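You operate a simulated robot arm through the tools that you are given. There is no shell and no other tool.

The job below is to be done with a simulated robot arm. You get a single attempt, and the scene is never put back.

## Task
Put things in order on the top of the long bench. At the end: the blue roll from the top of the long bench stands where the blue sponge stood; the clear bottle (marked "CHAIN") from the top of the long bench is on the grey tray; the blue sponge from the top of the long bench stands where the grey bracket stood; the grey bracket stands where the clear bottle stood; whatever was shut is shut again. Leave all else as you found it, and nothing knocked over. Set down upright: bottle.

It is judged by the outcome, as a careful person would: the job done as asked, and still so three seconds after it is handed in. It fails if anything else is knocked over, pushed out of place, dropped, spilled or broken.

## Robot
A 6-joint arm with a two-finger parallel gripper, fixed in place. Base frame: the origin is at the foot of the arm, x ahead of it, y to its left, z up; the work surface is at about z = 900. Readings come in mm, degrees, newtons and seconds.
With the tool pointing down near the work surface it reaches from about 240 to 660 mm from the base axis. Its first joint turns from -66.0 to 66.0 degrees. Payload 2.9 kg.
Tool frame: the origin (TCP) lies between the finger pads and is the grasp point; the fingertips stand 30 mm ahead of it; z points along the fingers, y is the line along which they close. The gripper opens to 110 mm. The fingers are 20 mm wide and 10 mm thick; the gripper's body (48 by 112 mm) begins 55 mm behind the TCP.
Orientation is that of the tool frame in the base frame, as a unit quaternion [x, y, z, w]. With the fingers straight down and closing along the base's y, the tool's x points along the base's -x, its y along +y and its z along -z.

## Interface
- The arm moves only by the tool move_arm. Its arguments are lists of equal length, an entry for each row: "linear": the shift along the tool's x, y, z in mm, a list of three; "delta_rot": the turn, a rotation vector about the tool's x, y, z in degrees, a list of three; "fingers": the closure, from 0 (fully open) to 1 (shut). In form: {"linear": [[dx, dy, dz], ...], "delta_rot": [[rx, ry, rz], ...], "fingers": [fingers, ...]}. A call has 1 to 20 rows; each row shifts and turns the commanded pose from where the row before left it, along the tool's axes as they then stand. A row lasts 0.2 s, in which the tool goes at most 50 mm and 8.6 degrees; a call with a longer step from one row to the next is refused whole, and so is a gripper value outside its range. Where a pose cannot be reached the arm comes as near as it can. A force on the tool above 40 N (or 10 N above the force at the start of the call, whichever is more), or a blocked arm, ends the call early, and 0.2 s more pass. Each finger travels about 108 mm/s and halts on what it meets, pressing with about 21 N; the grip force reading is that of the motor and also rises with nothing between the fingers. The clock runs only during rows and for 0.2 s after the last one: add rows that do not move to give the fingers time. The reply holds the time, the measured pose of the TCP, the force on the tool along the base axes, the opening and the grip force, in the units named above and with some noise, with the torque about the TCP (base axes, N m) and any sound that the robot's microphone picked up.
- Cameras (640 x 400 px; columns grow to the right, rows downward): "scene" is fixed at [85.7, 445.8, 1394.6]; the picture's right is [-0.71, -0.70, 0.00], its down [-0.44, 0.45, -0.78] and it looks along [0.54, -0.55, -0.63] (base axes); focal length 271 px, centre (320, 200). "wrist" rides on the gripper at [72, 17, -103] in the tool frame; the picture's right is [-0.23, 0.97, 0.00], its down [-0.76, -0.18, -0.62] and it looks along [-0.61, -0.14, 0.78] (tool axes); focal length 222 px, centre (320, 200).
- get_image(camera): a new picture of that camera. It takes no simulated time.
- point_at(camera, pixels): for up to 12 pixels [column, row] of the newest picture of that camera ("zoom" is the newest enlarged one), the place [x, y, z] in the base frame of the surface seen there, good to about 2 mm, but the place of the scene camera against the robot may be out by one fixed shift of up to 25 mm in any direction. It takes no simulated time.
- inspect(camera, box): a new picture of the part [left, top, right, bottom] of that camera's present view, enlarged. It takes no simulated time.
- hand_in(): hands the job in; it is judged then, once.

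Open the gripper and draw the arm clear of the work before you hand the job in, unless the task says otherwise.

The tools are called after "Call:" by a JSON object that holds its "api" and its "payload". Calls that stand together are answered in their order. move_arm: Moves the arm, as the interface text tells. Its arguments: {"type":"object","properties":{"linear":{"type":"array","items":{"type":"array","items":{"type":"number"}}},"delta_rot":{"type":"array","items":{"type":"array","items":{"type":"number"}}},"fingers":{"type":"array","items":{"type":"number"}}},"required":["linear","delta_rot","fingers"]} The other tools are called the same way: get_image (camera) takes a picture; point_at (camera, pixels) gives the place of the surface under pixels of a picture; inspect (camera, box) takes an enlarged picture of a part of a camera's view; hand_in () hands the job in.

At the start:

```text
clock: 0.0
tool_pos: [372.2, -96.7, 1177.8]
orientation: [0.0, 1.0, 0.001, 0.0]
ft_force: [0.1, -0.1, 0.1]
ft_torque: [0.0, 0.02, -0.01]
width: 110.1
grasp_force: 0.0
```

scene: 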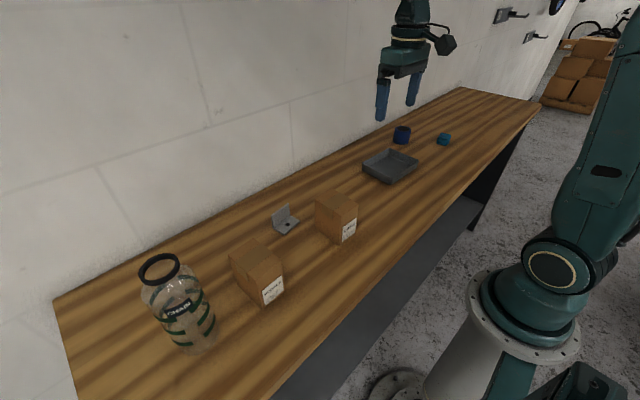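
wrist: 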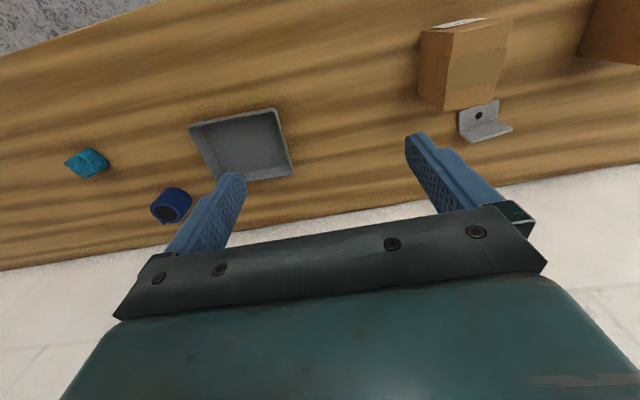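

The scene shows the bottle at about (180,300), two cartons, the bracket (285,220), tray (390,165), roll (402,134) and sponge (444,139). I take enlarged views first.

Call:
{"api": "inspect", "payload": {"camera": "scene", "box": [100, 180, 380, 360]}}

Call:
{"api": "inspect", "payload": {"camera": "wrist", "box": [0, 60, 320, 260]}}

Call:
{"api": "inspect", "payload": {"camera": "scene", "box": [340, 100, 480, 200]}}

```text
2.22 times, centred on (240, 270) of scene
```

zoom: 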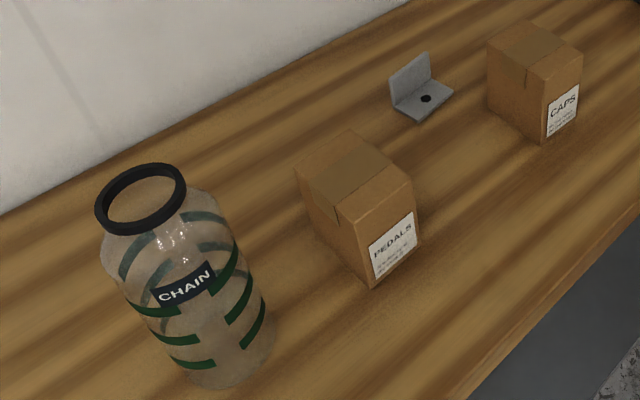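

```text
2.00 times, centred on (160, 160) of wrist
```

zoom: 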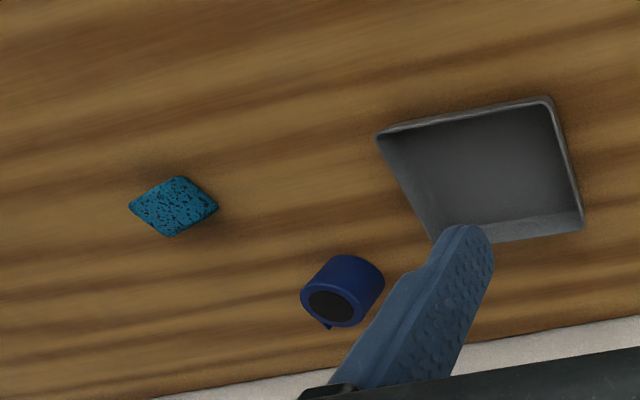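

```text
4.00 times, centred on (410, 150) of scene
```

zoom: 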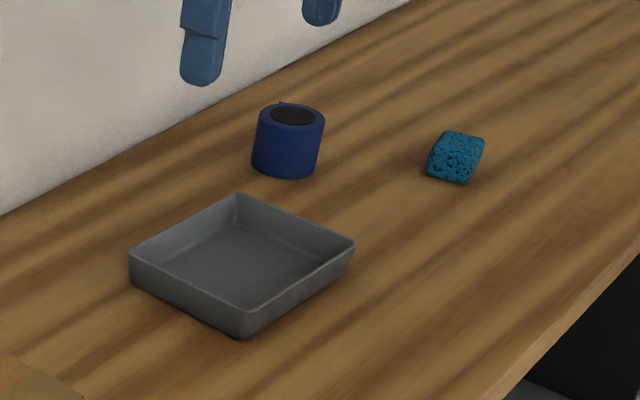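

Enlarged views are clear: the bottle has a dark ring rim, the roll a dark hollow top, the sponge is a small block. I measure places with both cameras.

Call:
{"api": "point_at", "payload": {"camera": "scene", "pixels": [[140, 272], [176, 259], [158, 285], [176, 302], [196, 350], [276, 232], [299, 222], [288, 225], [402, 129], [444, 136], [390, 165], [300, 300]]}}

Call:
{"api": "point_at", "payload": {"camera": "wrist", "pixels": [[65, 162], [90, 149], [109, 161], [88, 179], [87, 163], [166, 212], [172, 190], [190, 126], [275, 110], [291, 177], [240, 150], [478, 115]]}}

```text
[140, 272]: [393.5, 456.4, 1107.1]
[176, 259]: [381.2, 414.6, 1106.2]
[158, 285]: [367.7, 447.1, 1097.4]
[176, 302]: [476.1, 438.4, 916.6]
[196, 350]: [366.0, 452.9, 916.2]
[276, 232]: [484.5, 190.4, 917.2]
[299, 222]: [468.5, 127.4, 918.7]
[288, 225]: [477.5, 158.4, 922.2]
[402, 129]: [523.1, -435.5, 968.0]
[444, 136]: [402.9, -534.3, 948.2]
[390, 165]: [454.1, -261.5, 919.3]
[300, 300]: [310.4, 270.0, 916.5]
```

```text
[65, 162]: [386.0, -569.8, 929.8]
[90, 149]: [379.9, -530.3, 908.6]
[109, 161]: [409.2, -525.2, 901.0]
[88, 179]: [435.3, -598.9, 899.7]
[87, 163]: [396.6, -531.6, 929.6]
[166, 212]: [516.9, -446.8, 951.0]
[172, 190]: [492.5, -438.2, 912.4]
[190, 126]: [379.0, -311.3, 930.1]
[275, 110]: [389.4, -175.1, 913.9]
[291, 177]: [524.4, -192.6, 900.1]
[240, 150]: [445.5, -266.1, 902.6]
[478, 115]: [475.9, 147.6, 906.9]
```

Wrist readings put the bench at z≈900 (scene camera reads about 16.5 mm high), and the bottle is roughly at (375,435) with its rim near z 1090. I move the arm at the present height toward the bottle, stopping short of it, to look at it with the wrist camera.

Call:
{"api": "move_arm", "payload": {"linear": [[8.5, 43.9, -2], [8.5, 43.9, -2], [8.5, 43.9, -2], [8.5, 43.9, -2], [8.5, 43.9, -2], [8.5, 43.9, -2], [8.5, 43.9, -2], [8.5, 43.9, -2], [8.5, 43.9, -2], [8.5, 43.9, -2], [8.5, 43.9, -2], [8.5, 43.9, -2], [0, 0, 0]], "delta_rot": [[0, 0, 0], [0, 0, 0], [0, 0, 0], [0, 0, 0], [0, 0, 0], [0, 0, 0], [0, 0, 0], [0, 0, 0], [0, 0, 0], [0, 0, 0], [0, 0, 0], [0, 0, 0], [0, 0, 0]], "fingers": [0, 0, 0, 0, 0, 0, 0, 0, 0, 0, 0, 0, 0]}}

Call:
{"api": "get_image", "payload": {"camera": "wrist"}}

Call:
{"api": "get_image", "payload": {"camera": "scene"}}

```text
clock: 2.8
tool_pos: [268.9, 430.2, 1203.2]
orientation: [0.0, 1.0, 0.001, 0.0]
ft_force: [-0.5, 0.7, 0.0]
ft_torque: [0.01, -0.04, 0.03]
width: 110.0
grasp_force: 0.1
```

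```text
taken
```

wrist: 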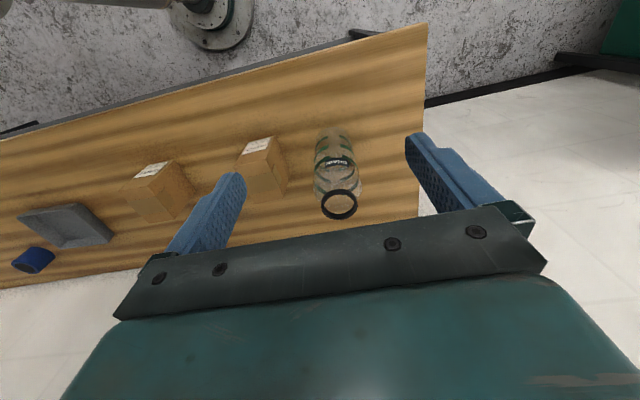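

```text
taken
```

scene: 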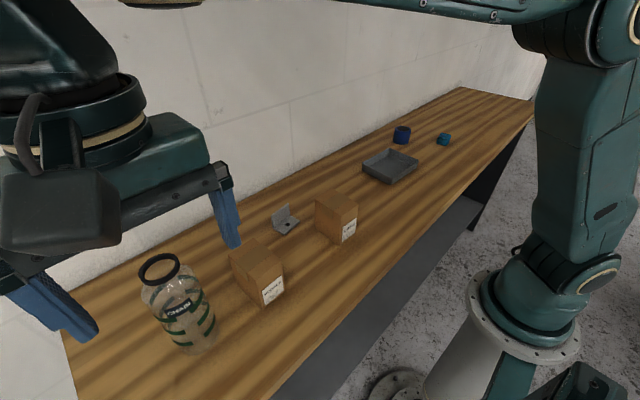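

The bottle shows in the wrist view at (337,175), rim at (339,204). I enlarge it and measure.

Call:
{"api": "inspect", "payload": {"camera": "wrist", "box": [240, 110, 440, 235]}}

```text
3.20 times, centred on (340, 172) of wrist
```

zoom: 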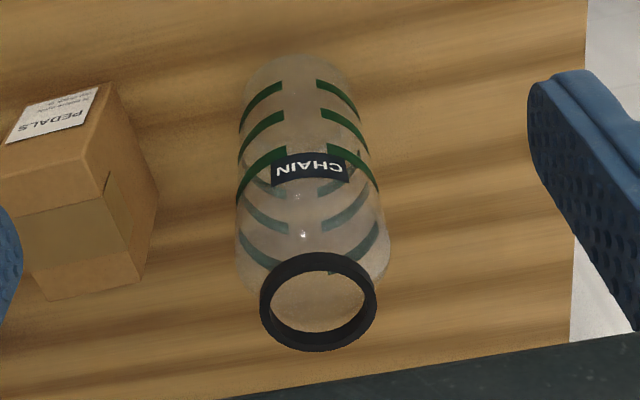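

The rim is a dark ring in the zoom around (318,300), body stripes are opaque. I measure ring points and stripe points.

Call:
{"api": "point_at", "payload": {"camera": "zoom", "pixels": [[266, 300], [370, 295], [316, 260], [320, 336], [310, 168], [245, 195], [372, 180], [280, 90], [325, 90], [320, 300], [288, 345], [350, 340]]}}

Call:
{"api": "point_at", "payload": {"camera": "scene", "pixels": [[141, 269], [178, 263], [151, 258], [160, 284], [168, 254], [147, 280], [178, 304], [180, 340], [208, 325], [320, 205], [350, 225]]}}

```text
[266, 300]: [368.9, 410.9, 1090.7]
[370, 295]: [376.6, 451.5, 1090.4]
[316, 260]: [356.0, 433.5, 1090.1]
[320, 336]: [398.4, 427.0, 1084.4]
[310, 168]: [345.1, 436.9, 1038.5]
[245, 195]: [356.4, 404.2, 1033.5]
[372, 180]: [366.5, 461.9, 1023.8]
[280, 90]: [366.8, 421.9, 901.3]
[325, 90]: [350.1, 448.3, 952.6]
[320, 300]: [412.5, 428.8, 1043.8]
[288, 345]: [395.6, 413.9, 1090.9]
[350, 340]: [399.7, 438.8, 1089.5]
```

```text
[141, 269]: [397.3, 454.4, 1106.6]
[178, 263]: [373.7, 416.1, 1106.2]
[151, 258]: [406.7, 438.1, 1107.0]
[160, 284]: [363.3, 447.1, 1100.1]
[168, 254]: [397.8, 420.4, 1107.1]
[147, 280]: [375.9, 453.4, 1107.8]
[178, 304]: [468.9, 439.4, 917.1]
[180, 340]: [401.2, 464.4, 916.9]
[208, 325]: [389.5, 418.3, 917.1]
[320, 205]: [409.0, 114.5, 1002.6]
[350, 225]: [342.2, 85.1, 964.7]
```

The rim ring fits a centre near (378.5, 430.5) at z 1090.5 with outer radius ~25, and the body has radius ~34 up to at least z 1038. I move above it with the fingers open and descend to TCP z≈1120 first, then check.

Call:
{"api": "move_arm", "payload": {"linear": [[-36.5, 0.1, 0], [-36.5, 0.1, 0], [-36.6, 0.1, 0], [0, 0, 0], [0, 0, 25], [0, 0, 25], [0, 0, 20], [0, 0, 0]], "delta_rot": [[0, 0, 0], [0, 0, 0], [0, 0, 0], [0, 0, 0], [0, 0, 0], [0, 0, 0], [0, 0, 0], [0, 0, 0]], "fingers": [0, 0, 0, 0, 0, 0, 0, 0]}}

Call:
{"api": "get_image", "payload": {"camera": "wrist"}}

Call:
{"api": "get_image", "payload": {"camera": "scene"}}

```text
clock: 4.6
tool_pos: [378.9, 430.0, 1132.4]
orientation: [0.0, 1.0, -0.001, 0.0]
ft_force: [-0.1, -0.3, -1.8]
ft_torque: [-0.01, 0.0, 0.0]
width: 109.6
grasp_force: 0.2
```

```text
taken
```

wrist: 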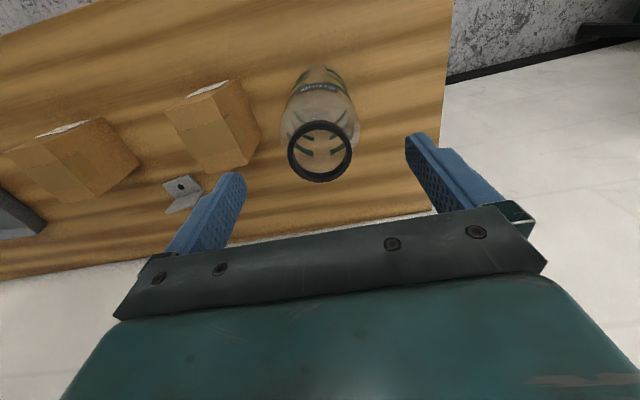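

```text
taken
```

scene: 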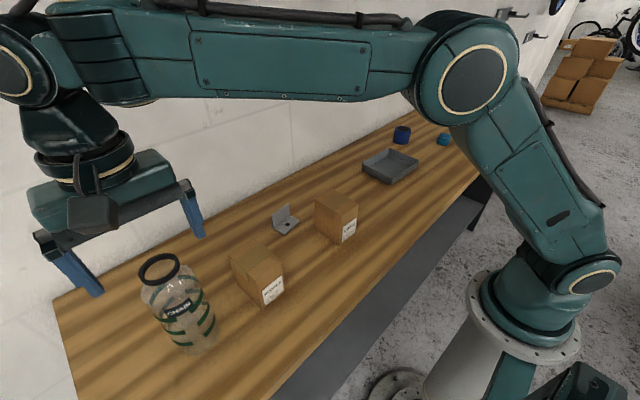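

The rim sits at (319,152) in the wrist picture, which is where a point 42 mm below the TCP should appear, so the gripper is centred. I go down to TCP z≈1046.

Call:
{"api": "move_arm", "payload": {"linear": [[0, 0, 20], [0, 0, 20], [0, 0, 20], [0, 0, 15], [0, 0, 11], [0, 0, 0]], "delta_rot": [[0, 0, 0], [0, 0, 0], [0, 0, 0], [0, 0, 0], [0, 0, 0], [0, 0, 0]], "fingers": [0, 0, 0, 0, 0, 0]}}

Call:
{"api": "get_image", "payload": {"camera": "wrist"}}

Call:
{"api": "get_image", "payload": {"camera": "scene"}}

```text
clock: 6.0
tool_pos: [380.6, 431.4, 1046.4]
orientation: [0.001, 1.0, 0.0, 0.001]
ft_force: [-0.7, -0.4, 0.7]
ft_torque: [0.0, 0.01, 0.01]
width: 110.1
grasp_force: 0.0
```

```text
taken
```

wrist: 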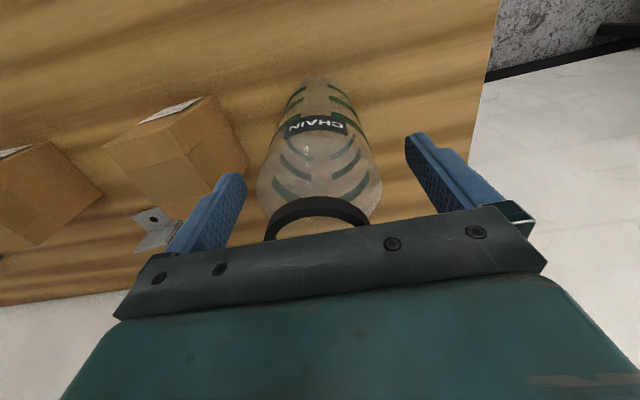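

```text
taken
```

scene: 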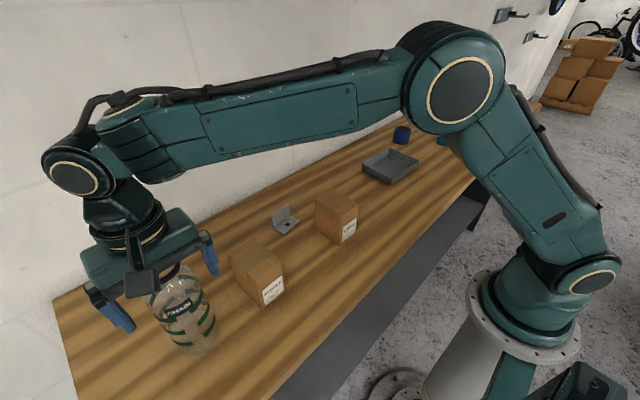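

The gripper straddles the bottle's upper body with the rim just under the palm. I close the fingers with still rows.

Call:
{"api": "move_arm", "payload": {"linear": [[0, 0, 0], [0, 0, 0], [0, 0, 0], [0, 0, 0], [0, 0, 0]], "delta_rot": [[0, 0, 0], [0, 0, 0], [0, 0, 0], [0, 0, 0], [0, 0, 0]], "fingers": [0.2, 0.4, 0.7, 1, 1]}}

Call:
{"api": "get_image", "payload": {"camera": "wrist"}}

```text
clock: 7.2
tool_pos: [379.9, 431.0, 1047.9]
orientation: [0.0, 1.0, 0.0, -0.001]
ft_force: [0.5, -0.1, 0.2]
ft_torque: [0.0, 0.02, 0.0]
width: 67.6
grasp_force: 21.4
```

```text
taken
```

wrist: 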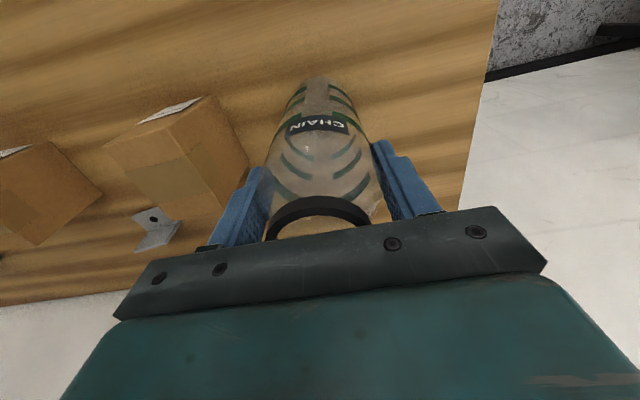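

The fingers hold at 67.6 mm with 21 N. I lift slowly and read the load.

Call:
{"api": "move_arm", "payload": {"linear": [[0, 0, -5], [0, 0, -15], [0, 0, -20], [0, 0, 0]], "delta_rot": [[0, 0, 0], [0, 0, 0], [0, 0, 0], [0, 0, 0]], "fingers": [1, 1, 1, 1]}}

Call:
{"api": "get_image", "payload": {"camera": "scene"}}

Call:
{"api": "get_image", "payload": {"camera": "wrist"}}

```text
clock: 8.2
tool_pos: [378.4, 430.2, 1086.8]
orientation: [0.0, 1.0, 0.0, 0.0]
ft_force: [-0.7, -0.5, -0.4]
ft_torque: [0.01, -0.01, -0.04]
width: 67.6
grasp_force: 20.9
```

```text
taken
```

scene: 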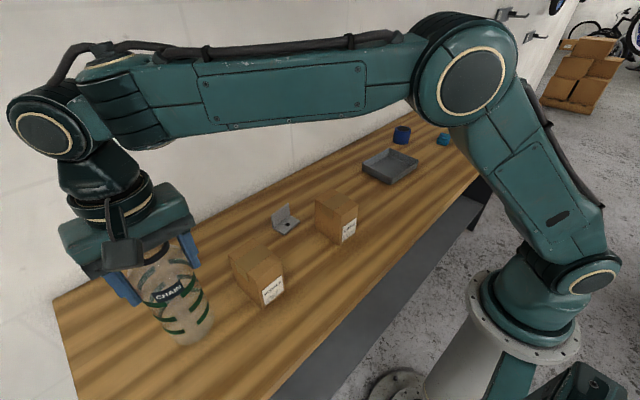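

```text
taken
```

wrist: 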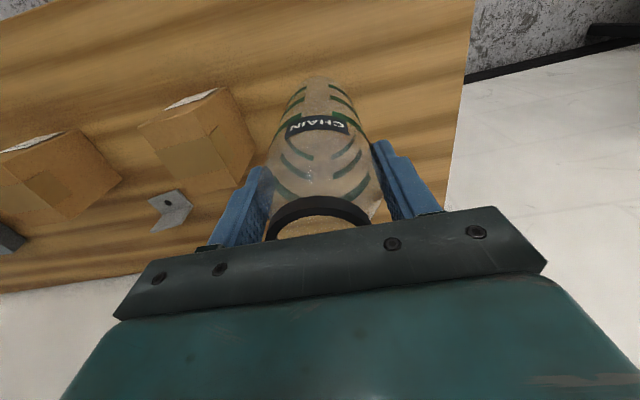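

The bottle is off the bench and steady. I raise it so its foot clears the cartons (tops near z 986), then carry it toward the tray, stopping short to measure the tray.

Call:
{"api": "move_arm", "payload": {"linear": [[0, 0, -25], [0, 0, -30], [0, 0, -30], [0, 0, -28], [0, -15, 0], [0, -30, 0], [0, -35, 0], [0, -35, 0], [0, -35, 0], [0, -35, 0], [0, -35, 0], [0, -35, 0], [0, -35, 0], [0, -35, 0], [0, -35, 0], [0, -35, 0], [0, -35, 0], [0, -30, 0], [0, -15, 0], [0, 0, 0]], "delta_rot": [[0, 0, 0], [0, 0, 0], [0, 0, 0], [0, 0, 0], [0, 0, 0], [0, 0, 0], [0, 0, 0], [0, 0, 0], [0, 0, 0], [0, 0, 0], [0, 0, 0], [0, 0, 0], [0, 0, 0], [0, 0, 0], [0, 0, 0], [0, 0, 0], [0, 0, 0], [0, 0, 0], [0, 0, 0], [0, 0, 0]], "fingers": [1, 1, 1, 1, 1, 1, 1, 1, 1, 1, 1, 1, 1, 1, 1, 1, 1, 1, 1, 1]}}

Call:
{"api": "get_image", "payload": {"camera": "wrist"}}

Call:
{"api": "get_image", "payload": {"camera": "scene"}}

```text
clock: 12.4
tool_pos: [378.1, -47.7, 1198.4]
orientation: [0.0, 1.0, 0.0, 0.0]
ft_force: [0.2, -0.1, -1.4]
ft_torque: [0.01, 0.02, 0.02]
width: 67.6
grasp_force: 20.9
```

```text
taken
```

wrist: 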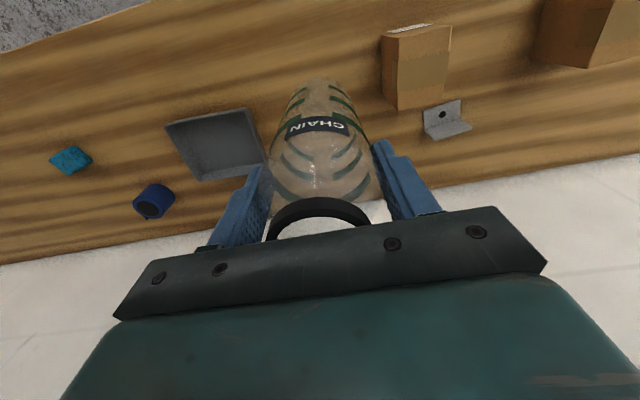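

```text
taken
```

scene: 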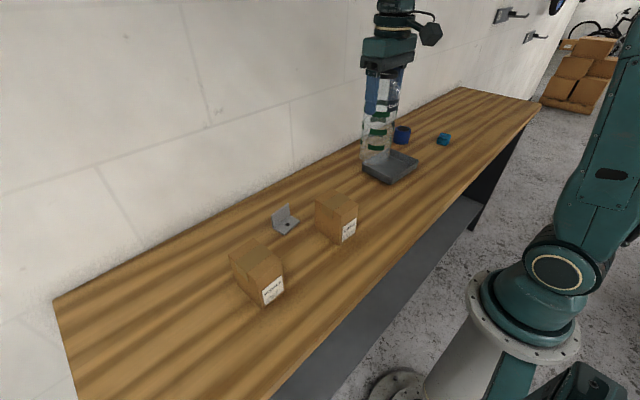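

The bottle hangs upright at y −48; the tray shows at (215,145), the bracket at (447,120). I enlarge both for measuring.

Call:
{"api": "inspect", "payload": {"camera": "wrist", "box": [380, 80, 508, 160]}}

Call:
{"api": "inspect", "payload": {"camera": "wrist", "box": [130, 80, 290, 180]}}

```text
5.00 times, centred on (444, 120) of wrist
```

zoom: 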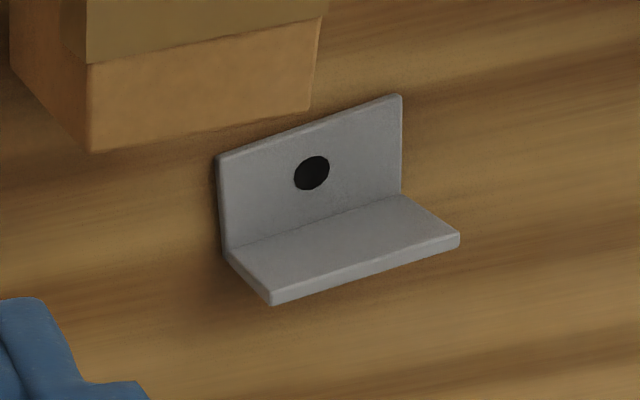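

```text
4.00 times, centred on (210, 130) of wrist
```

zoom: 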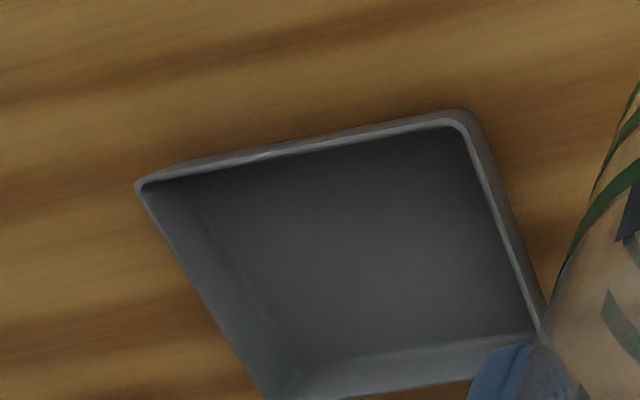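

The bracket's floor plate carries the hole and faces the robot; its upright plate is on the wall side. I take measurements on the tray now (newest zoom), then the bracket.

Call:
{"api": "point_at", "payload": {"camera": "zoom", "pixels": [[142, 187], [462, 118], [541, 328], [200, 280], [270, 150], [500, 220], [250, 380], [340, 250], [450, 345], [270, 365], [470, 150], [380, 385]]}}

Call:
{"api": "point_at", "payload": {"camera": "wrist", "pixels": [[424.4, 112], [459.6, 99.8], [459.8, 118.5], [426, 129.5], [434.8, 140], [471, 129], [442, 114.5], [453, 134], [397, 109], [440.5, 101.5], [391, 100], [445, 128]]}}

```text
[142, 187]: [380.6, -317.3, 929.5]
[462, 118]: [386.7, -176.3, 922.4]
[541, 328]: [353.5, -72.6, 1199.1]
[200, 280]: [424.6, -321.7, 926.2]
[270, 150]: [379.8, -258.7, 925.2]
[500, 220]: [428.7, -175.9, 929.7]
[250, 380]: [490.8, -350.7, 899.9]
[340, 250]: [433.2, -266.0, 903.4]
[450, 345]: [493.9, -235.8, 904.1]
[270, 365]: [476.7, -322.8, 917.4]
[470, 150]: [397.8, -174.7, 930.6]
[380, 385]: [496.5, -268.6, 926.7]
```

```text
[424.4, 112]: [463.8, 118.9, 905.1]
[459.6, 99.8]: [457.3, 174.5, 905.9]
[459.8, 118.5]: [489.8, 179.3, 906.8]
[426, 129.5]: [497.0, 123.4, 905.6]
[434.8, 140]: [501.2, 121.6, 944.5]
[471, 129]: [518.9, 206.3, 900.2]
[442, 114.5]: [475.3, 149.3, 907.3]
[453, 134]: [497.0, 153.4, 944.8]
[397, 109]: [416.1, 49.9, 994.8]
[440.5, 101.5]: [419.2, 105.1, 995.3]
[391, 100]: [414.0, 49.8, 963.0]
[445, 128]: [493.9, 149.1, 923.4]
```

The tray spans about x 379–500, y −322 to −175, floor z≈903, so its centre is near (439, −248). I carry the bottle over that point and lower to about 13 mm above the tray floor.

Call:
{"api": "move_arm", "payload": {"linear": [[-5, -15, 0], [-10, -33, 0], [-13, -42, 0], [-13, -42, 0], [-10, -38, 0], [-8, -22, 0], [-2, -8, 0], [0, 0, 0], [0, 0, 15], [0, 0, 25], [0, 0, 25], [0, 0, 25], [0, 0, 20], [0, 0, 15], [0, 0, 9], [0, 0, 0]], "delta_rot": [[0, 0, 0], [0, 0, 0], [0, 0, 0], [0, 0, 0], [0, 0, 0], [0, 0, 0], [0, 0, 0], [0, 0, 0], [0, 0, 0], [0, 0, 0], [0, 0, 0], [0, 0, 0], [0, 0, 0], [0, 0, 0], [0, 0, 0], [0, 0, 0]], "fingers": [1, 1, 1, 1, 1, 1, 1, 1, 1, 1, 1, 1, 1, 1, 1, 1]}}

Call:
{"api": "get_image", "payload": {"camera": "wrist"}}

Call:
{"api": "inspect", "payload": {"camera": "scene", "box": [320, 60, 480, 200]}}

```text
clock: 15.8
tool_pos: [440.8, -245.0, 1065.1]
orientation: [0.0, 1.0, 0.001, 0.0]
ft_force: [0.2, -0.2, -0.2]
ft_torque: [-0.01, 0.02, 0.0]
width: 67.3
grasp_force: 21.1
```

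```text
taken
```

wrist: 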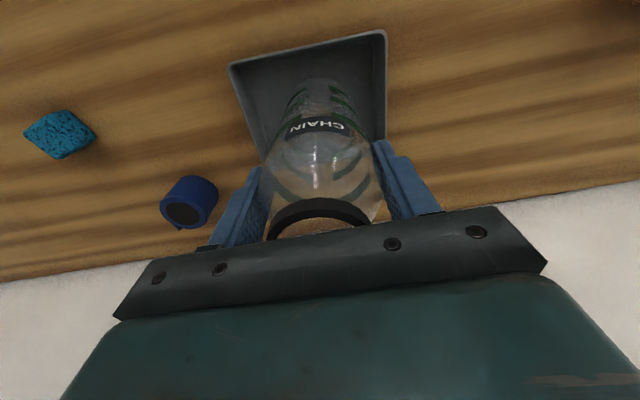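

```text
2.86 times, centred on (400, 130) of scene
```

zoom: 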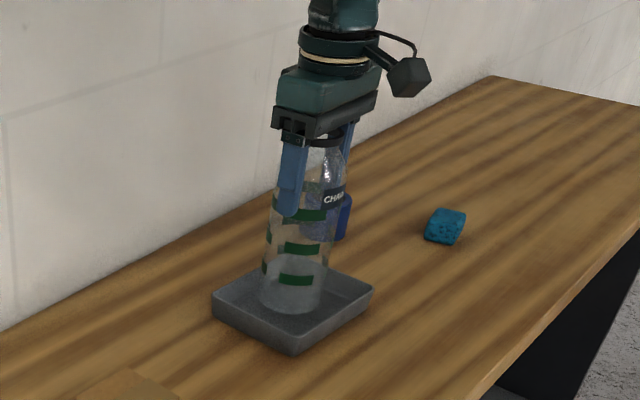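

The bottle hovers inside the tray walls, upright. I lower it in small steps watching for contact.

Call:
{"api": "move_arm", "payload": {"linear": [[0, 0, 5], [0, 0, 4], [0, 0, 2], [0, 0, 2], [0, 0, 1], [0, 0, 0]], "delta_rot": [[0, 0, 0], [0, 0, 0], [0, 0, 0], [0, 0, 0], [0, 0, 0], [0, 0, 0]], "fingers": [1, 1, 1, 1, 1, 1]}}

Call:
{"api": "inspect", "payload": {"camera": "scene", "box": [350, 110, 430, 190]}}

```text
clock: 17.2
tool_pos: [439.3, -244.8, 1051.0]
orientation: [0.0, 1.0, 0.0, 0.0]
ft_force: [-0.3, 0.0, -0.5]
ft_torque: [0.02, -0.01, -0.01]
width: 67.2
grasp_force: 20.9
```

```text
5.00 times, centred on (390, 150) of scene
```

zoom: 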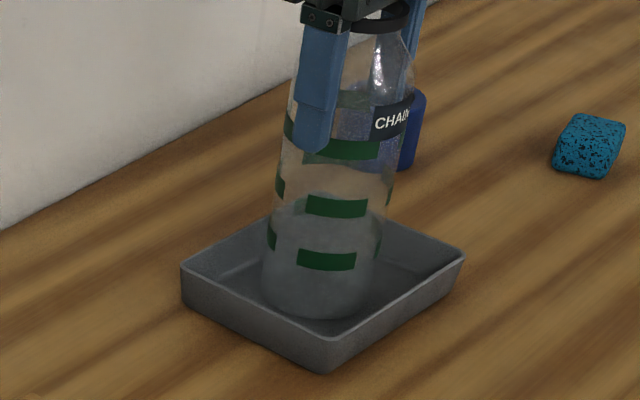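

No clear contact force yet at z 1051. I creep down 1 mm per row for a few rows.

Call:
{"api": "move_arm", "payload": {"linear": [[0, 0, 1], [0, 0, 1], [0, 0, 0]], "delta_rot": [[0, 0, 0], [0, 0, 0], [0, 0, 0]], "fingers": [1, 1, 1]}}

```text
clock: 18.0
tool_pos: [439.7, -245.5, 1050.4]
orientation: [0.0, 1.0, -0.001, 0.001]
ft_force: [-2.4, -0.7, 12.6]
ft_torque: [-0.06, 0.43, -0.05]
width: 67.6
grasp_force: 21.4
```

Contact: 12.6 N upward, so the bottle stands on the tray floor. I ease off 0.7 mm and open the fingers gradually.

Call:
{"api": "move_arm", "payload": {"linear": [[0, 0, -0.7], [0, 0, 0], [0, 0, 0], [0, 0, 0], [0, 0, 0], [0, 0, 0]], "delta_rot": [[0, 0, 0], [0, 0, 0], [0, 0, 0], [0, 0, 0], [0, 0, 0], [0, 0, 0]], "fingers": [1, 0.35, 0.3, 0.15, 0.0, 0]}}

Call:
{"api": "get_image", "payload": {"camera": "wrist"}}

Call:
{"api": "inspect", "payload": {"camera": "scene", "box": [350, 100, 440, 190]}}

```text
clock: 19.4
tool_pos: [439.7, -245.4, 1049.9]
orientation: [-0.001, 1.0, 0.0, 0.0]
ft_force: [-0.4, 0.4, 0.1]
ft_torque: [0.02, 0.02, -0.03]
width: 110.0
grasp_force: 0.0
```

```text
taken
```

wrist: 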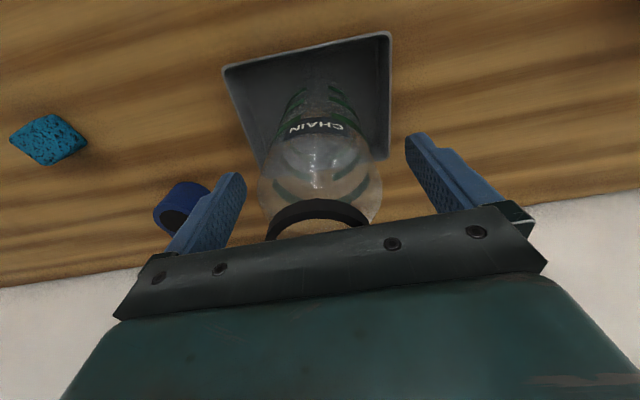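

```text
4.44 times, centred on (395, 145) of scene
```

zoom: 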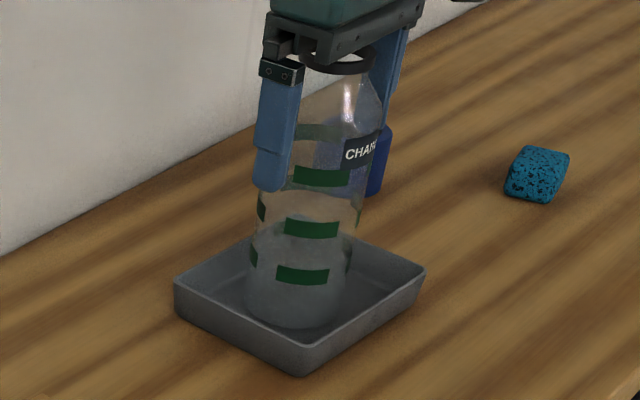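

The bottle stands free in the tray and the fingers are open at 110 mm. I raise straight up clear of the rim, then look.

Call:
{"api": "move_arm", "payload": {"linear": [[0, 0, -10], [0, 0, -25], [0, 0, -35], [0, 0, -40], [0, 0, -40], [0, 0, 0]], "delta_rot": [[0, 0, 0], [0, 0, 0], [0, 0, 0], [0, 0, 0], [0, 0, 0], [0, 0, 0]], "fingers": [0, 0, 0, 0, 0, 0]}}

Call:
{"api": "get_image", "payload": {"camera": "wrist"}}

Call:
{"api": "get_image", "payload": {"camera": "scene"}}

```text
clock: 20.8
tool_pos: [441.2, -244.8, 1199.7]
orientation: [-0.001, 1.0, 0.0, 0.0]
ft_force: [0.5, 0.6, -0.4]
ft_torque: [0.0, -0.03, -0.01]
width: 109.8
grasp_force: 0.0
```

```text
taken
```

wrist: 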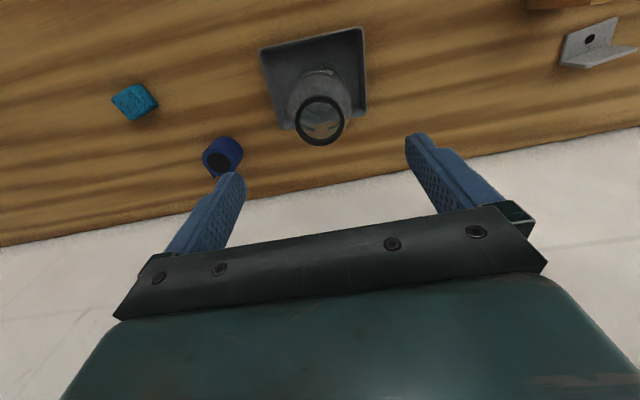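

```text
taken
```

scene: 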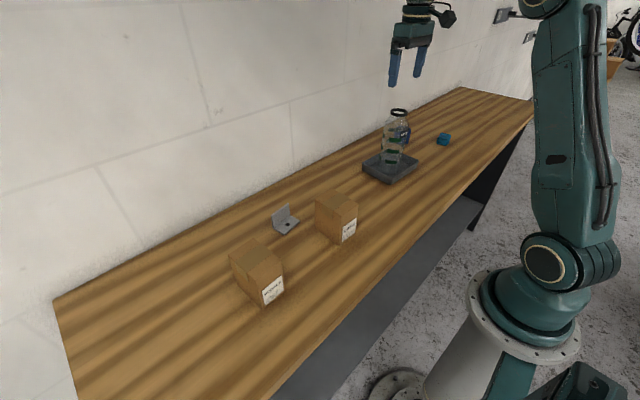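

The bottle stands in the tray. I measure the bench's back edge and the sponge and roll from here.

Call:
{"api": "inspect", "payload": {"camera": "wrist", "box": [90, 60, 270, 180]}}

Call:
{"api": "point_at", "payload": {"camera": "wrist", "pixels": [[380, 165], [380, 176], [380, 190], [350, 185], [350, 200], [600, 120], [600, 145], [100, 220], [100, 245]]}}

```text
3.33 times, centred on (180, 120) of wrist
```

zoom: 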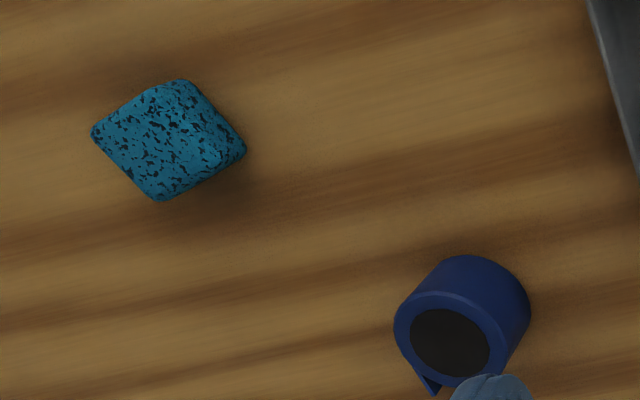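

```text
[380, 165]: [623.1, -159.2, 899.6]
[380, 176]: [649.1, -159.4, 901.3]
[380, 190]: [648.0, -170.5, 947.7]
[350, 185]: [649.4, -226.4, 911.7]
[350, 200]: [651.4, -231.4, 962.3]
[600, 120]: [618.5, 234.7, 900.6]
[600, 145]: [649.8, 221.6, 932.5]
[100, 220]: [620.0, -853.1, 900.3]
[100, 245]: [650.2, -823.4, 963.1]
```

The wall is at x≈650, so there is room. I measure the sponge corners and the roll in the zoom.

Call:
{"api": "point_at", "payload": {"camera": "zoom", "pixels": [[92, 132], [180, 82], [213, 160], [245, 150], [160, 200], [150, 185], [155, 130], [450, 340], [400, 330], [490, 345], [440, 295], [520, 300]]}}

```text
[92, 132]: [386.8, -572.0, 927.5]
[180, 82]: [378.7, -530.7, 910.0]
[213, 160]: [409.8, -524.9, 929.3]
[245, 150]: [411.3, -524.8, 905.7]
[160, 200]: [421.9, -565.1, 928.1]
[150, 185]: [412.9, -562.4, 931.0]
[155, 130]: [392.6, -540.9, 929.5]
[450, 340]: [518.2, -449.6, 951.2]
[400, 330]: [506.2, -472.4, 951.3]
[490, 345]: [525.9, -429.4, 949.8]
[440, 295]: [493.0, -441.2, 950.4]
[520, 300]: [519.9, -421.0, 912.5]
```

Sponge: top corners give a centre near (400,−548), about 36×42 mm, z top ≈930. Roll: top centre near (513,−450), z top 951. Next is the bracket: I move over toward it at this height, then descend some for a close look.

Call:
{"api": "move_arm", "payload": {"linear": [[0, 20, 0], [2, 45, 0], [2, 45, 0], [2, 45, 0], [2, 45, 0], [2, 45, 0], [2, 45, 0], [2, 45, 0], [2, 40, 0], [2, 20, 0], [0, 0, 25], [0, 0, 25], [0, 0, 20], [0, 0, 0]], "delta_rot": [[0, 0, 0], [0, 0, 0], [0, 0, 0], [0, 0, 0], [0, 0, 0], [0, 0, 0], [0, 0, 0], [0, 0, 0], [0, 0, 0], [0, 0, 0], [0, 0, 0], [0, 0, 0], [0, 0, 0], [0, 0, 0]], "fingers": [0, 0, 0, 0, 0, 0, 0, 0, 0, 0, 0, 0, 0, 0]}}

Call:
{"api": "get_image", "payload": {"camera": "wrist"}}

Call:
{"api": "inspect", "payload": {"camera": "wrist", "box": [250, 60, 410, 160]}}

```text
clock: 23.8
tool_pos: [423.5, 150.3, 1131.1]
orientation: [-0.001, 1.0, 0.0, -0.001]
ft_force: [0.3, 0.8, -0.1]
ft_torque: [0.01, 0.03, -0.01]
width: 110.0
grasp_force: 0.2
```

```text
taken
```

wrist: 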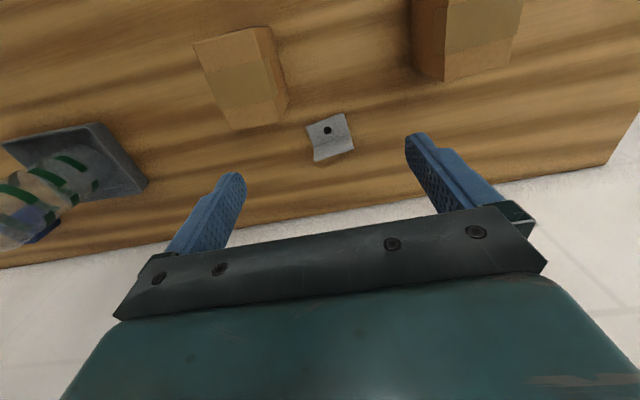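

```text
4.00 times, centred on (330, 110) of wrist
```

zoom: 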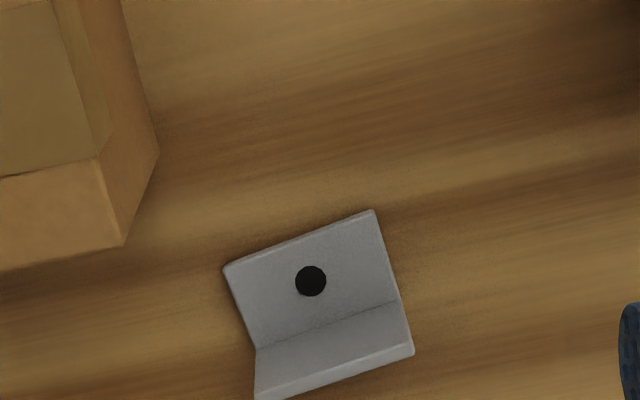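

The bracket is clear in the zoom: floor plate corners at (225,268), (375,210), fold line (258,348)–(398,300), upright top edge along (260,395)–(412,350). I measure these and the cartons' corners.

Call:
{"api": "point_at", "payload": {"camera": "zoom", "pixels": [[228, 268], [373, 212], [258, 345], [396, 298], [258, 395], [411, 349], [310, 282], [330, 375], [330, 340], [122, 244], [158, 155], [100, 160]]}}

Call:
{"api": "point_at", "payload": {"camera": "wrist", "pixels": [[197, 43], [255, 30], [245, 128], [288, 102], [272, 55], [412, 70], [448, 80], [510, 62], [415, 5], [525, 0], [215, 95], [275, 90]]}}

```text
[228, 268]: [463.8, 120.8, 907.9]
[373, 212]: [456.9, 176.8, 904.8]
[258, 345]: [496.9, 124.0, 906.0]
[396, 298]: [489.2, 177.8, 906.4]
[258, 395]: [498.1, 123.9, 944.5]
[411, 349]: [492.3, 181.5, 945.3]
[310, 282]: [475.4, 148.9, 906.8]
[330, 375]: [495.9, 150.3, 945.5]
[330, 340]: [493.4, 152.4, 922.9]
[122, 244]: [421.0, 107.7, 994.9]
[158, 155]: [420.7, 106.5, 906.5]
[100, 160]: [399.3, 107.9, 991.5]
```

```text
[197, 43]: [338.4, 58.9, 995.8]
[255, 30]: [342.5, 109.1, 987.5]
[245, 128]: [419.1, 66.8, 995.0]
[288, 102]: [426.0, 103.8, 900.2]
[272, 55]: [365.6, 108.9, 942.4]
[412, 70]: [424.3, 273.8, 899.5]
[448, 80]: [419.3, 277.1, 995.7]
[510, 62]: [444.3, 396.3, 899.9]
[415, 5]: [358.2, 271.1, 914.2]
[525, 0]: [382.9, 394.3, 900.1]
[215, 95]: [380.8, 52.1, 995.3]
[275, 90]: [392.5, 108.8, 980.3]
```

The bracket is turned about 7°, its footprint centre is near (480,151) with upright plate top at z 945, and the cartons end at x≈421. I turn the tool 7°, move over the upright plate and come down to just above it.

Call:
{"api": "move_arm", "payload": {"linear": [[0, 0, 0], [-20, -2, 0], [-30, -2.5, 0], [-19.1, -1.7, 0], [0, 0, 25], [0, 0, 30], [0, 0, 30], [0, 0, 30], [0, 0, 24.5], [0, 0, 0]], "delta_rot": [[0, 0, -7], [0, 0, 0], [0, 0, 0], [0, 0, 0], [0, 0, 0], [0, 0, 0], [0, 0, 0], [0, 0, 0], [0, 0, 0], [0, 0, 0]], "fingers": [0, 0, 0, 0, 0, 0, 0, 0, 0, 0]}}

Call:
{"api": "get_image", "payload": {"camera": "wrist"}}

Call:
{"api": "inspect", "payload": {"camera": "scene", "box": [200, 120, 360, 260]}}

```text
clock: 26.0
tool_pos: [491.7, 151.2, 991.1]
orientation: [-0.061, 0.998, 0.0, 0.0]
ft_force: [-0.1, -0.7, -0.1]
ft_torque: [0.02, 0.0, 0.03]
width: 110.2
grasp_force: 0.0
```

```text
taken
```

wrist: 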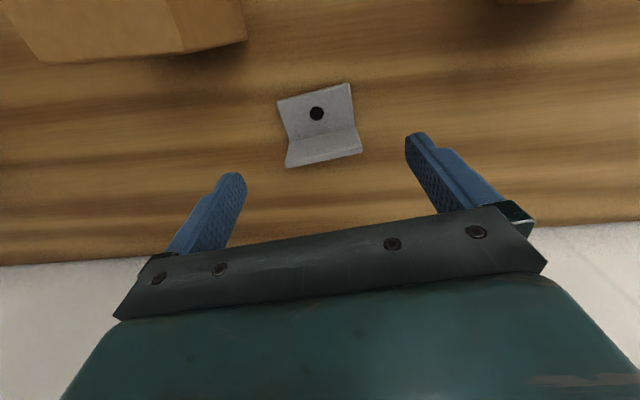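

```text
2.86 times, centred on (280, 190) of scene
```

zoom: 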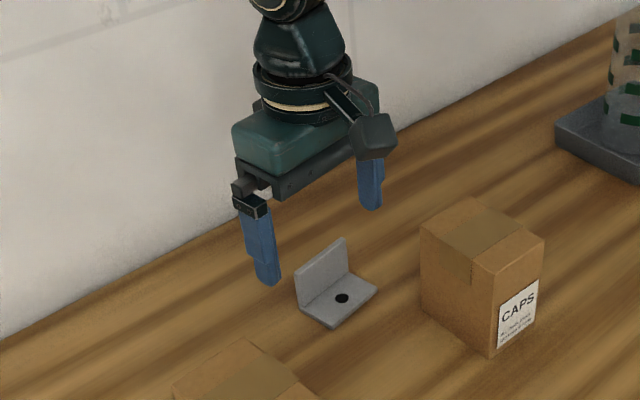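

The upright plate's top edge runs (287,165)–(361,152) in the wrist picture, nearly centred between the fingers. I measure it once more from close up.

Call:
{"api": "point_at", "payload": {"camera": "wrist", "pixels": [[288, 165], [360, 151], [324, 158], [278, 101], [349, 84], [291, 139], [354, 124], [317, 113]]}}

```text
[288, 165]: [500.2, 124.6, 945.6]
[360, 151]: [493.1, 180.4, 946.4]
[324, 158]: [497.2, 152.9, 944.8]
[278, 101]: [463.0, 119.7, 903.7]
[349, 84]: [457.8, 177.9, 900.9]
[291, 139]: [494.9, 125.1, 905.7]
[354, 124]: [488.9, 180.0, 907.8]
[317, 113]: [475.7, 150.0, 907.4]
```

The bracket's mid-line and my TCP agree within about a millimetre. I descend to TCP z≈934 with fingers open.

Call:
{"api": "move_arm", "payload": {"linear": [[0, 0.8, 20], [0, 0, 18], [0, 0, 10], [0, 0, 7], [0, 0, 0]], "delta_rot": [[0, 0, 0], [0, 0, 0], [0, 0, 0], [0, 0, 0], [0, 0, 0]], "fingers": [0, 0, 0, 0, 0]}}

Call:
{"api": "get_image", "payload": {"camera": "wrist"}}

Call:
{"api": "inspect", "payload": {"camera": "scene", "box": [220, 150, 340, 250]}}

```text
clock: 27.2
tool_pos: [491.8, 151.2, 935.5]
orientation: [-0.061, 0.998, 0.0, 0.0]
ft_force: [-0.1, -0.3, -0.4]
ft_torque: [0.0, 0.0, 0.02]
width: 110.3
grasp_force: 0.0
```

```text
taken
```

wrist: 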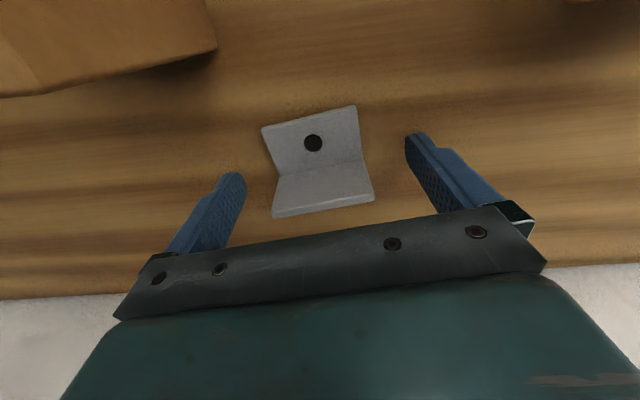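

```text
4.00 times, centred on (280, 200) of scene
```

zoom: 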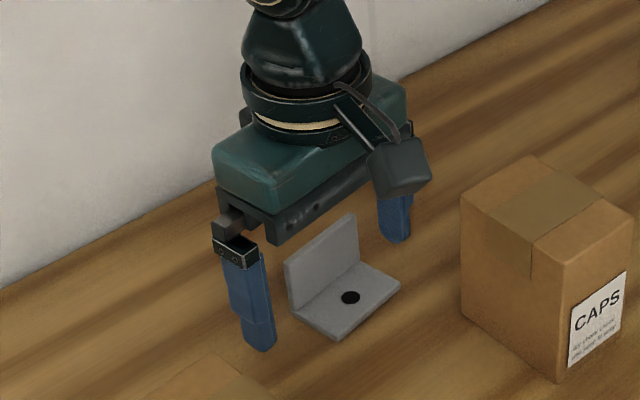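

The bracket lies centred and parallel between the open fingers. I close on its side edges.

Call:
{"api": "move_arm", "payload": {"linear": [[0, 0, 0], [0, 0, 0], [0, 0, 0], [0, 0, 0], [0, 0, 0], [0, 0, 0]], "delta_rot": [[0, 0, 0], [0, 0, 0], [0, 0, 0], [0, 0, 0], [0, 0, 0], [0, 0, 0]], "fingers": [0.2, 0.4, 0.45, 0.7, 1, 1]}}

Call:
{"api": "get_image", "payload": {"camera": "wrist"}}

```text
clock: 28.6
tool_pos: [490.9, 152.1, 936.0]
orientation: [-0.06, 0.998, 0.0, 0.0]
ft_force: [-0.5, -0.3, -0.1]
ft_torque: [-0.04, -0.05, 0.01]
width: 59.8
grasp_force: 21.1
```

```text
taken
```

wrist: 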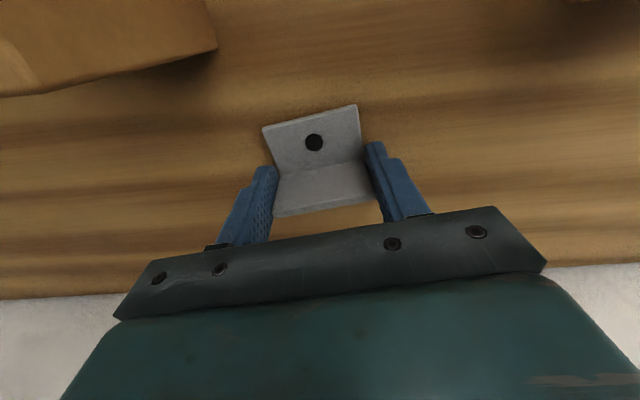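

The bracket is held at 59.8 mm width, 21 N. I lift it straight up well above the carton tops and check.

Call:
{"api": "move_arm", "payload": {"linear": [[0, 0, -4], [0, 0, -12], [0, 0, -25], [0, 0, -35], [0, 0, -35], [0, 0, -35], [0, 0, 0]], "delta_rot": [[0, 0, 0], [0, 0, 0], [0, 0, 0], [0, 0, 0], [0, 0, 0], [0, 0, 0], [0, 0, 0]], "fingers": [1, 1, 1, 1, 1, 1, 1]}}

Call:
{"api": "get_image", "payload": {"camera": "wrist"}}

Call:
{"api": "get_image", "payload": {"camera": "scene"}}

```text
clock: 30.2
tool_pos: [492.1, 155.0, 1083.2]
orientation: [-0.061, 0.998, 0.0, -0.001]
ft_force: [-0.3, 0.6, -2.2]
ft_torque: [-0.02, 0.03, 0.0]
width: 59.8
grasp_force: 20.9
```

```text
taken
```

wrist: 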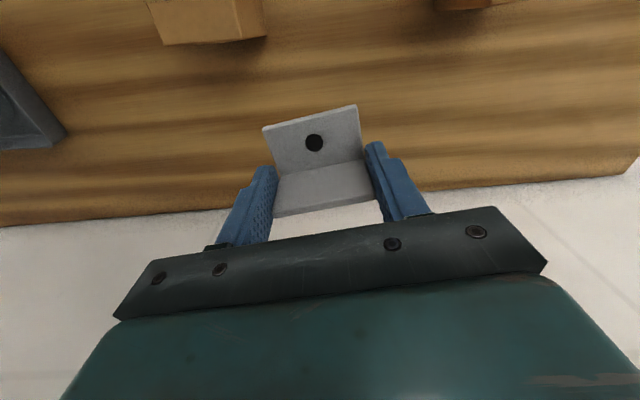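

```text
taken
```

scene: 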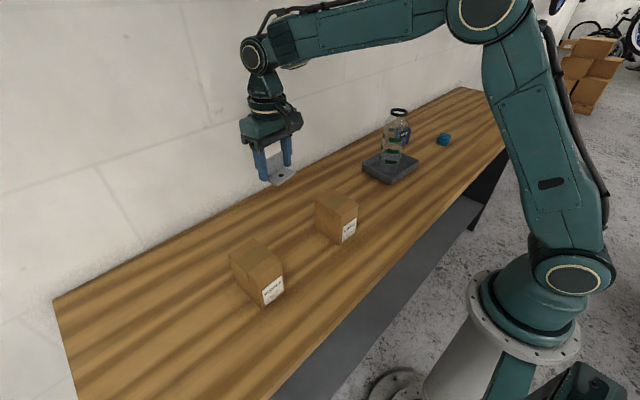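

The bracket hangs level and unslipped. I carry it to above the bottle's old place (378.5, 430.5) and lower it to about 15 mm above the bench.

Call:
{"api": "move_arm", "payload": {"linear": [[3.7, 16, 0], [7.4, 32.1, 0], [7.4, 32.1, 0], [7.4, 32.1, 0], [7.4, 32.1, 0], [7.4, 32.1, 0], [7.4, 32.1, 0], [7.4, 32.1, 0], [7.4, 32.1, 0], [3.8, 16.5, 0], [0, 0, 0], [0, 0, 20], [0, 0, 28], [0, 0, 28], [0, 0, 25], [0, 0, 18], [0, 0, 12], [0, 0, 0]], "delta_rot": [[0, 0, 0], [0, 0, 0], [0, 0, 0], [0, 0, 0], [0, 0, 0], [0, 0, 0], [0, 0, 0], [0, 0, 0], [0, 0, 0], [0, 0, 0], [0, 0, 0], [0, 0, 0], [0, 0, 0], [0, 0, 0], [0, 0, 0], [0, 0, 0], [0, 0, 0], [0, 0, 0]], "fingers": [1, 1, 1, 1, 1, 1, 1, 1, 1, 1, 1, 1, 1, 1, 1, 1, 1, 1]}}

Call:
{"api": "get_image", "payload": {"camera": "wrist"}}

Call:
{"api": "get_image", "payload": {"camera": "scene"}}

```text
clock: 34.0
tool_pos: [389.4, 432.9, 951.1]
orientation: [-0.061, 0.998, 0.0, 0.0]
ft_force: [-0.6, -1.1, -2.1]
ft_torque: [0.0, -0.01, 0.0]
width: 59.8
grasp_force: 20.4
```

```text
taken
```

wrist: 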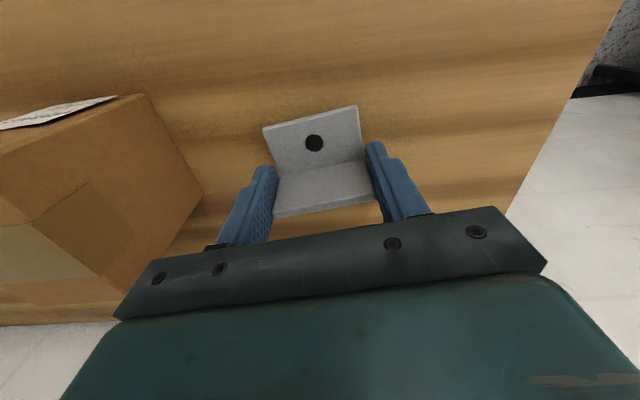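

```text
taken
```

scene: 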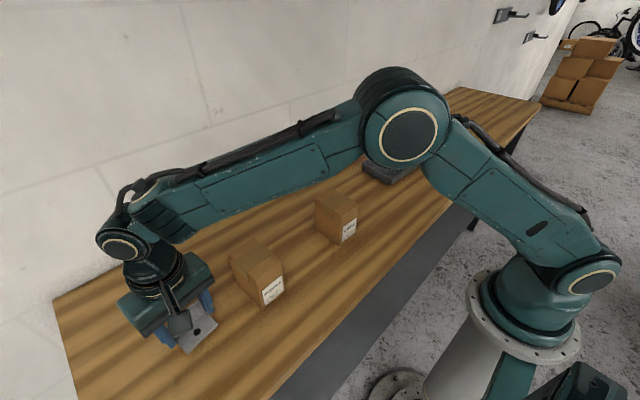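

The bracket hovers about 15 mm up at the right spot. I check how far the PEDALS carton reaches in y before opening there.

Call:
{"api": "point_at", "payload": {"camera": "wrist", "pixels": [[148, 96], [200, 196], [175, 220], [117, 98], [313, 143], [325, 207]]}}

Call:
{"api": "move_arm", "payload": {"linear": [[0, 0, 6], [0, 0, 4], [0, 0, 2], [0, 0, 1], [0, 0, 0]], "delta_rot": [[0, 0, 0], [0, 0, 0], [0, 0, 0], [0, 0, 0], [0, 0, 0]], "fingers": [1, 1, 1, 1, 1]}}

```text
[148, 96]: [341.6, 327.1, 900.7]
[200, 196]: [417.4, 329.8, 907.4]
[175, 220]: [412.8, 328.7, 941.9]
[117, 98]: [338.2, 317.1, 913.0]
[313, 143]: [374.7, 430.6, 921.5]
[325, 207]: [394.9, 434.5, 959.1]
```

```text
clock: 35.2
tool_pos: [389.6, 431.9, 938.8]
orientation: [-0.061, 0.998, -0.001, 0.0]
ft_force: [0.4, 0.3, -2.1]
ft_torque: [0.01, -0.02, 0.04]
width: 60.2
grasp_force: 21.5
```

Still about 2 mm up (load −2 N). I creep down 1 mm rows to contact.

Call:
{"api": "move_arm", "payload": {"linear": [[0, 0, 1], [0, 0, 1], [0, 0, 0]], "delta_rot": [[0, 0, 0], [0, 0, 0], [0, 0, 0]], "fingers": [1, 1, 1]}}

```text
clock: 36.0
tool_pos: [389.1, 432.0, 935.2]
orientation: [-0.061, 0.998, 0.0, 0.0]
ft_force: [0.3, -0.2, 2.1]
ft_torque: [-0.16, 0.12, -0.02]
width: 59.7
grasp_force: 21.0
```

The force went from −2 to +2 N: the bracket touches the bench. I open the fingers gradually.

Call:
{"api": "move_arm", "payload": {"linear": [[0, 0, 0.4], [0, 0, 0], [0, 0, 0], [0, 0, 0], [0, 0, 0], [0, 0, 0]], "delta_rot": [[0, 0, 0], [0, 0, 0], [0, 0, 0], [0, 0, 0], [0, 0, 0], [0, 0, 0]], "fingers": [1, 0.42, 0.35, 0.2, 0, 0]}}

Call:
{"api": "get_image", "payload": {"camera": "wrist"}}

```text
clock: 37.4
tool_pos: [389.8, 432.2, 935.2]
orientation: [-0.061, 0.998, 0.0, -0.001]
ft_force: [0.7, -0.3, 0.9]
ft_torque: [-0.01, 0.01, 0.0]
width: 109.8
grasp_force: 0.0
```

```text
taken
```

wrist: 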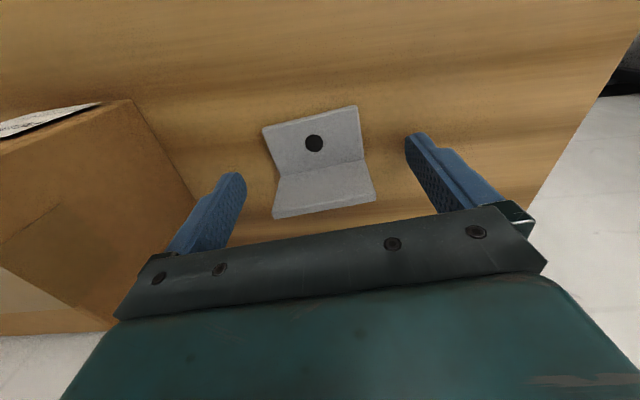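

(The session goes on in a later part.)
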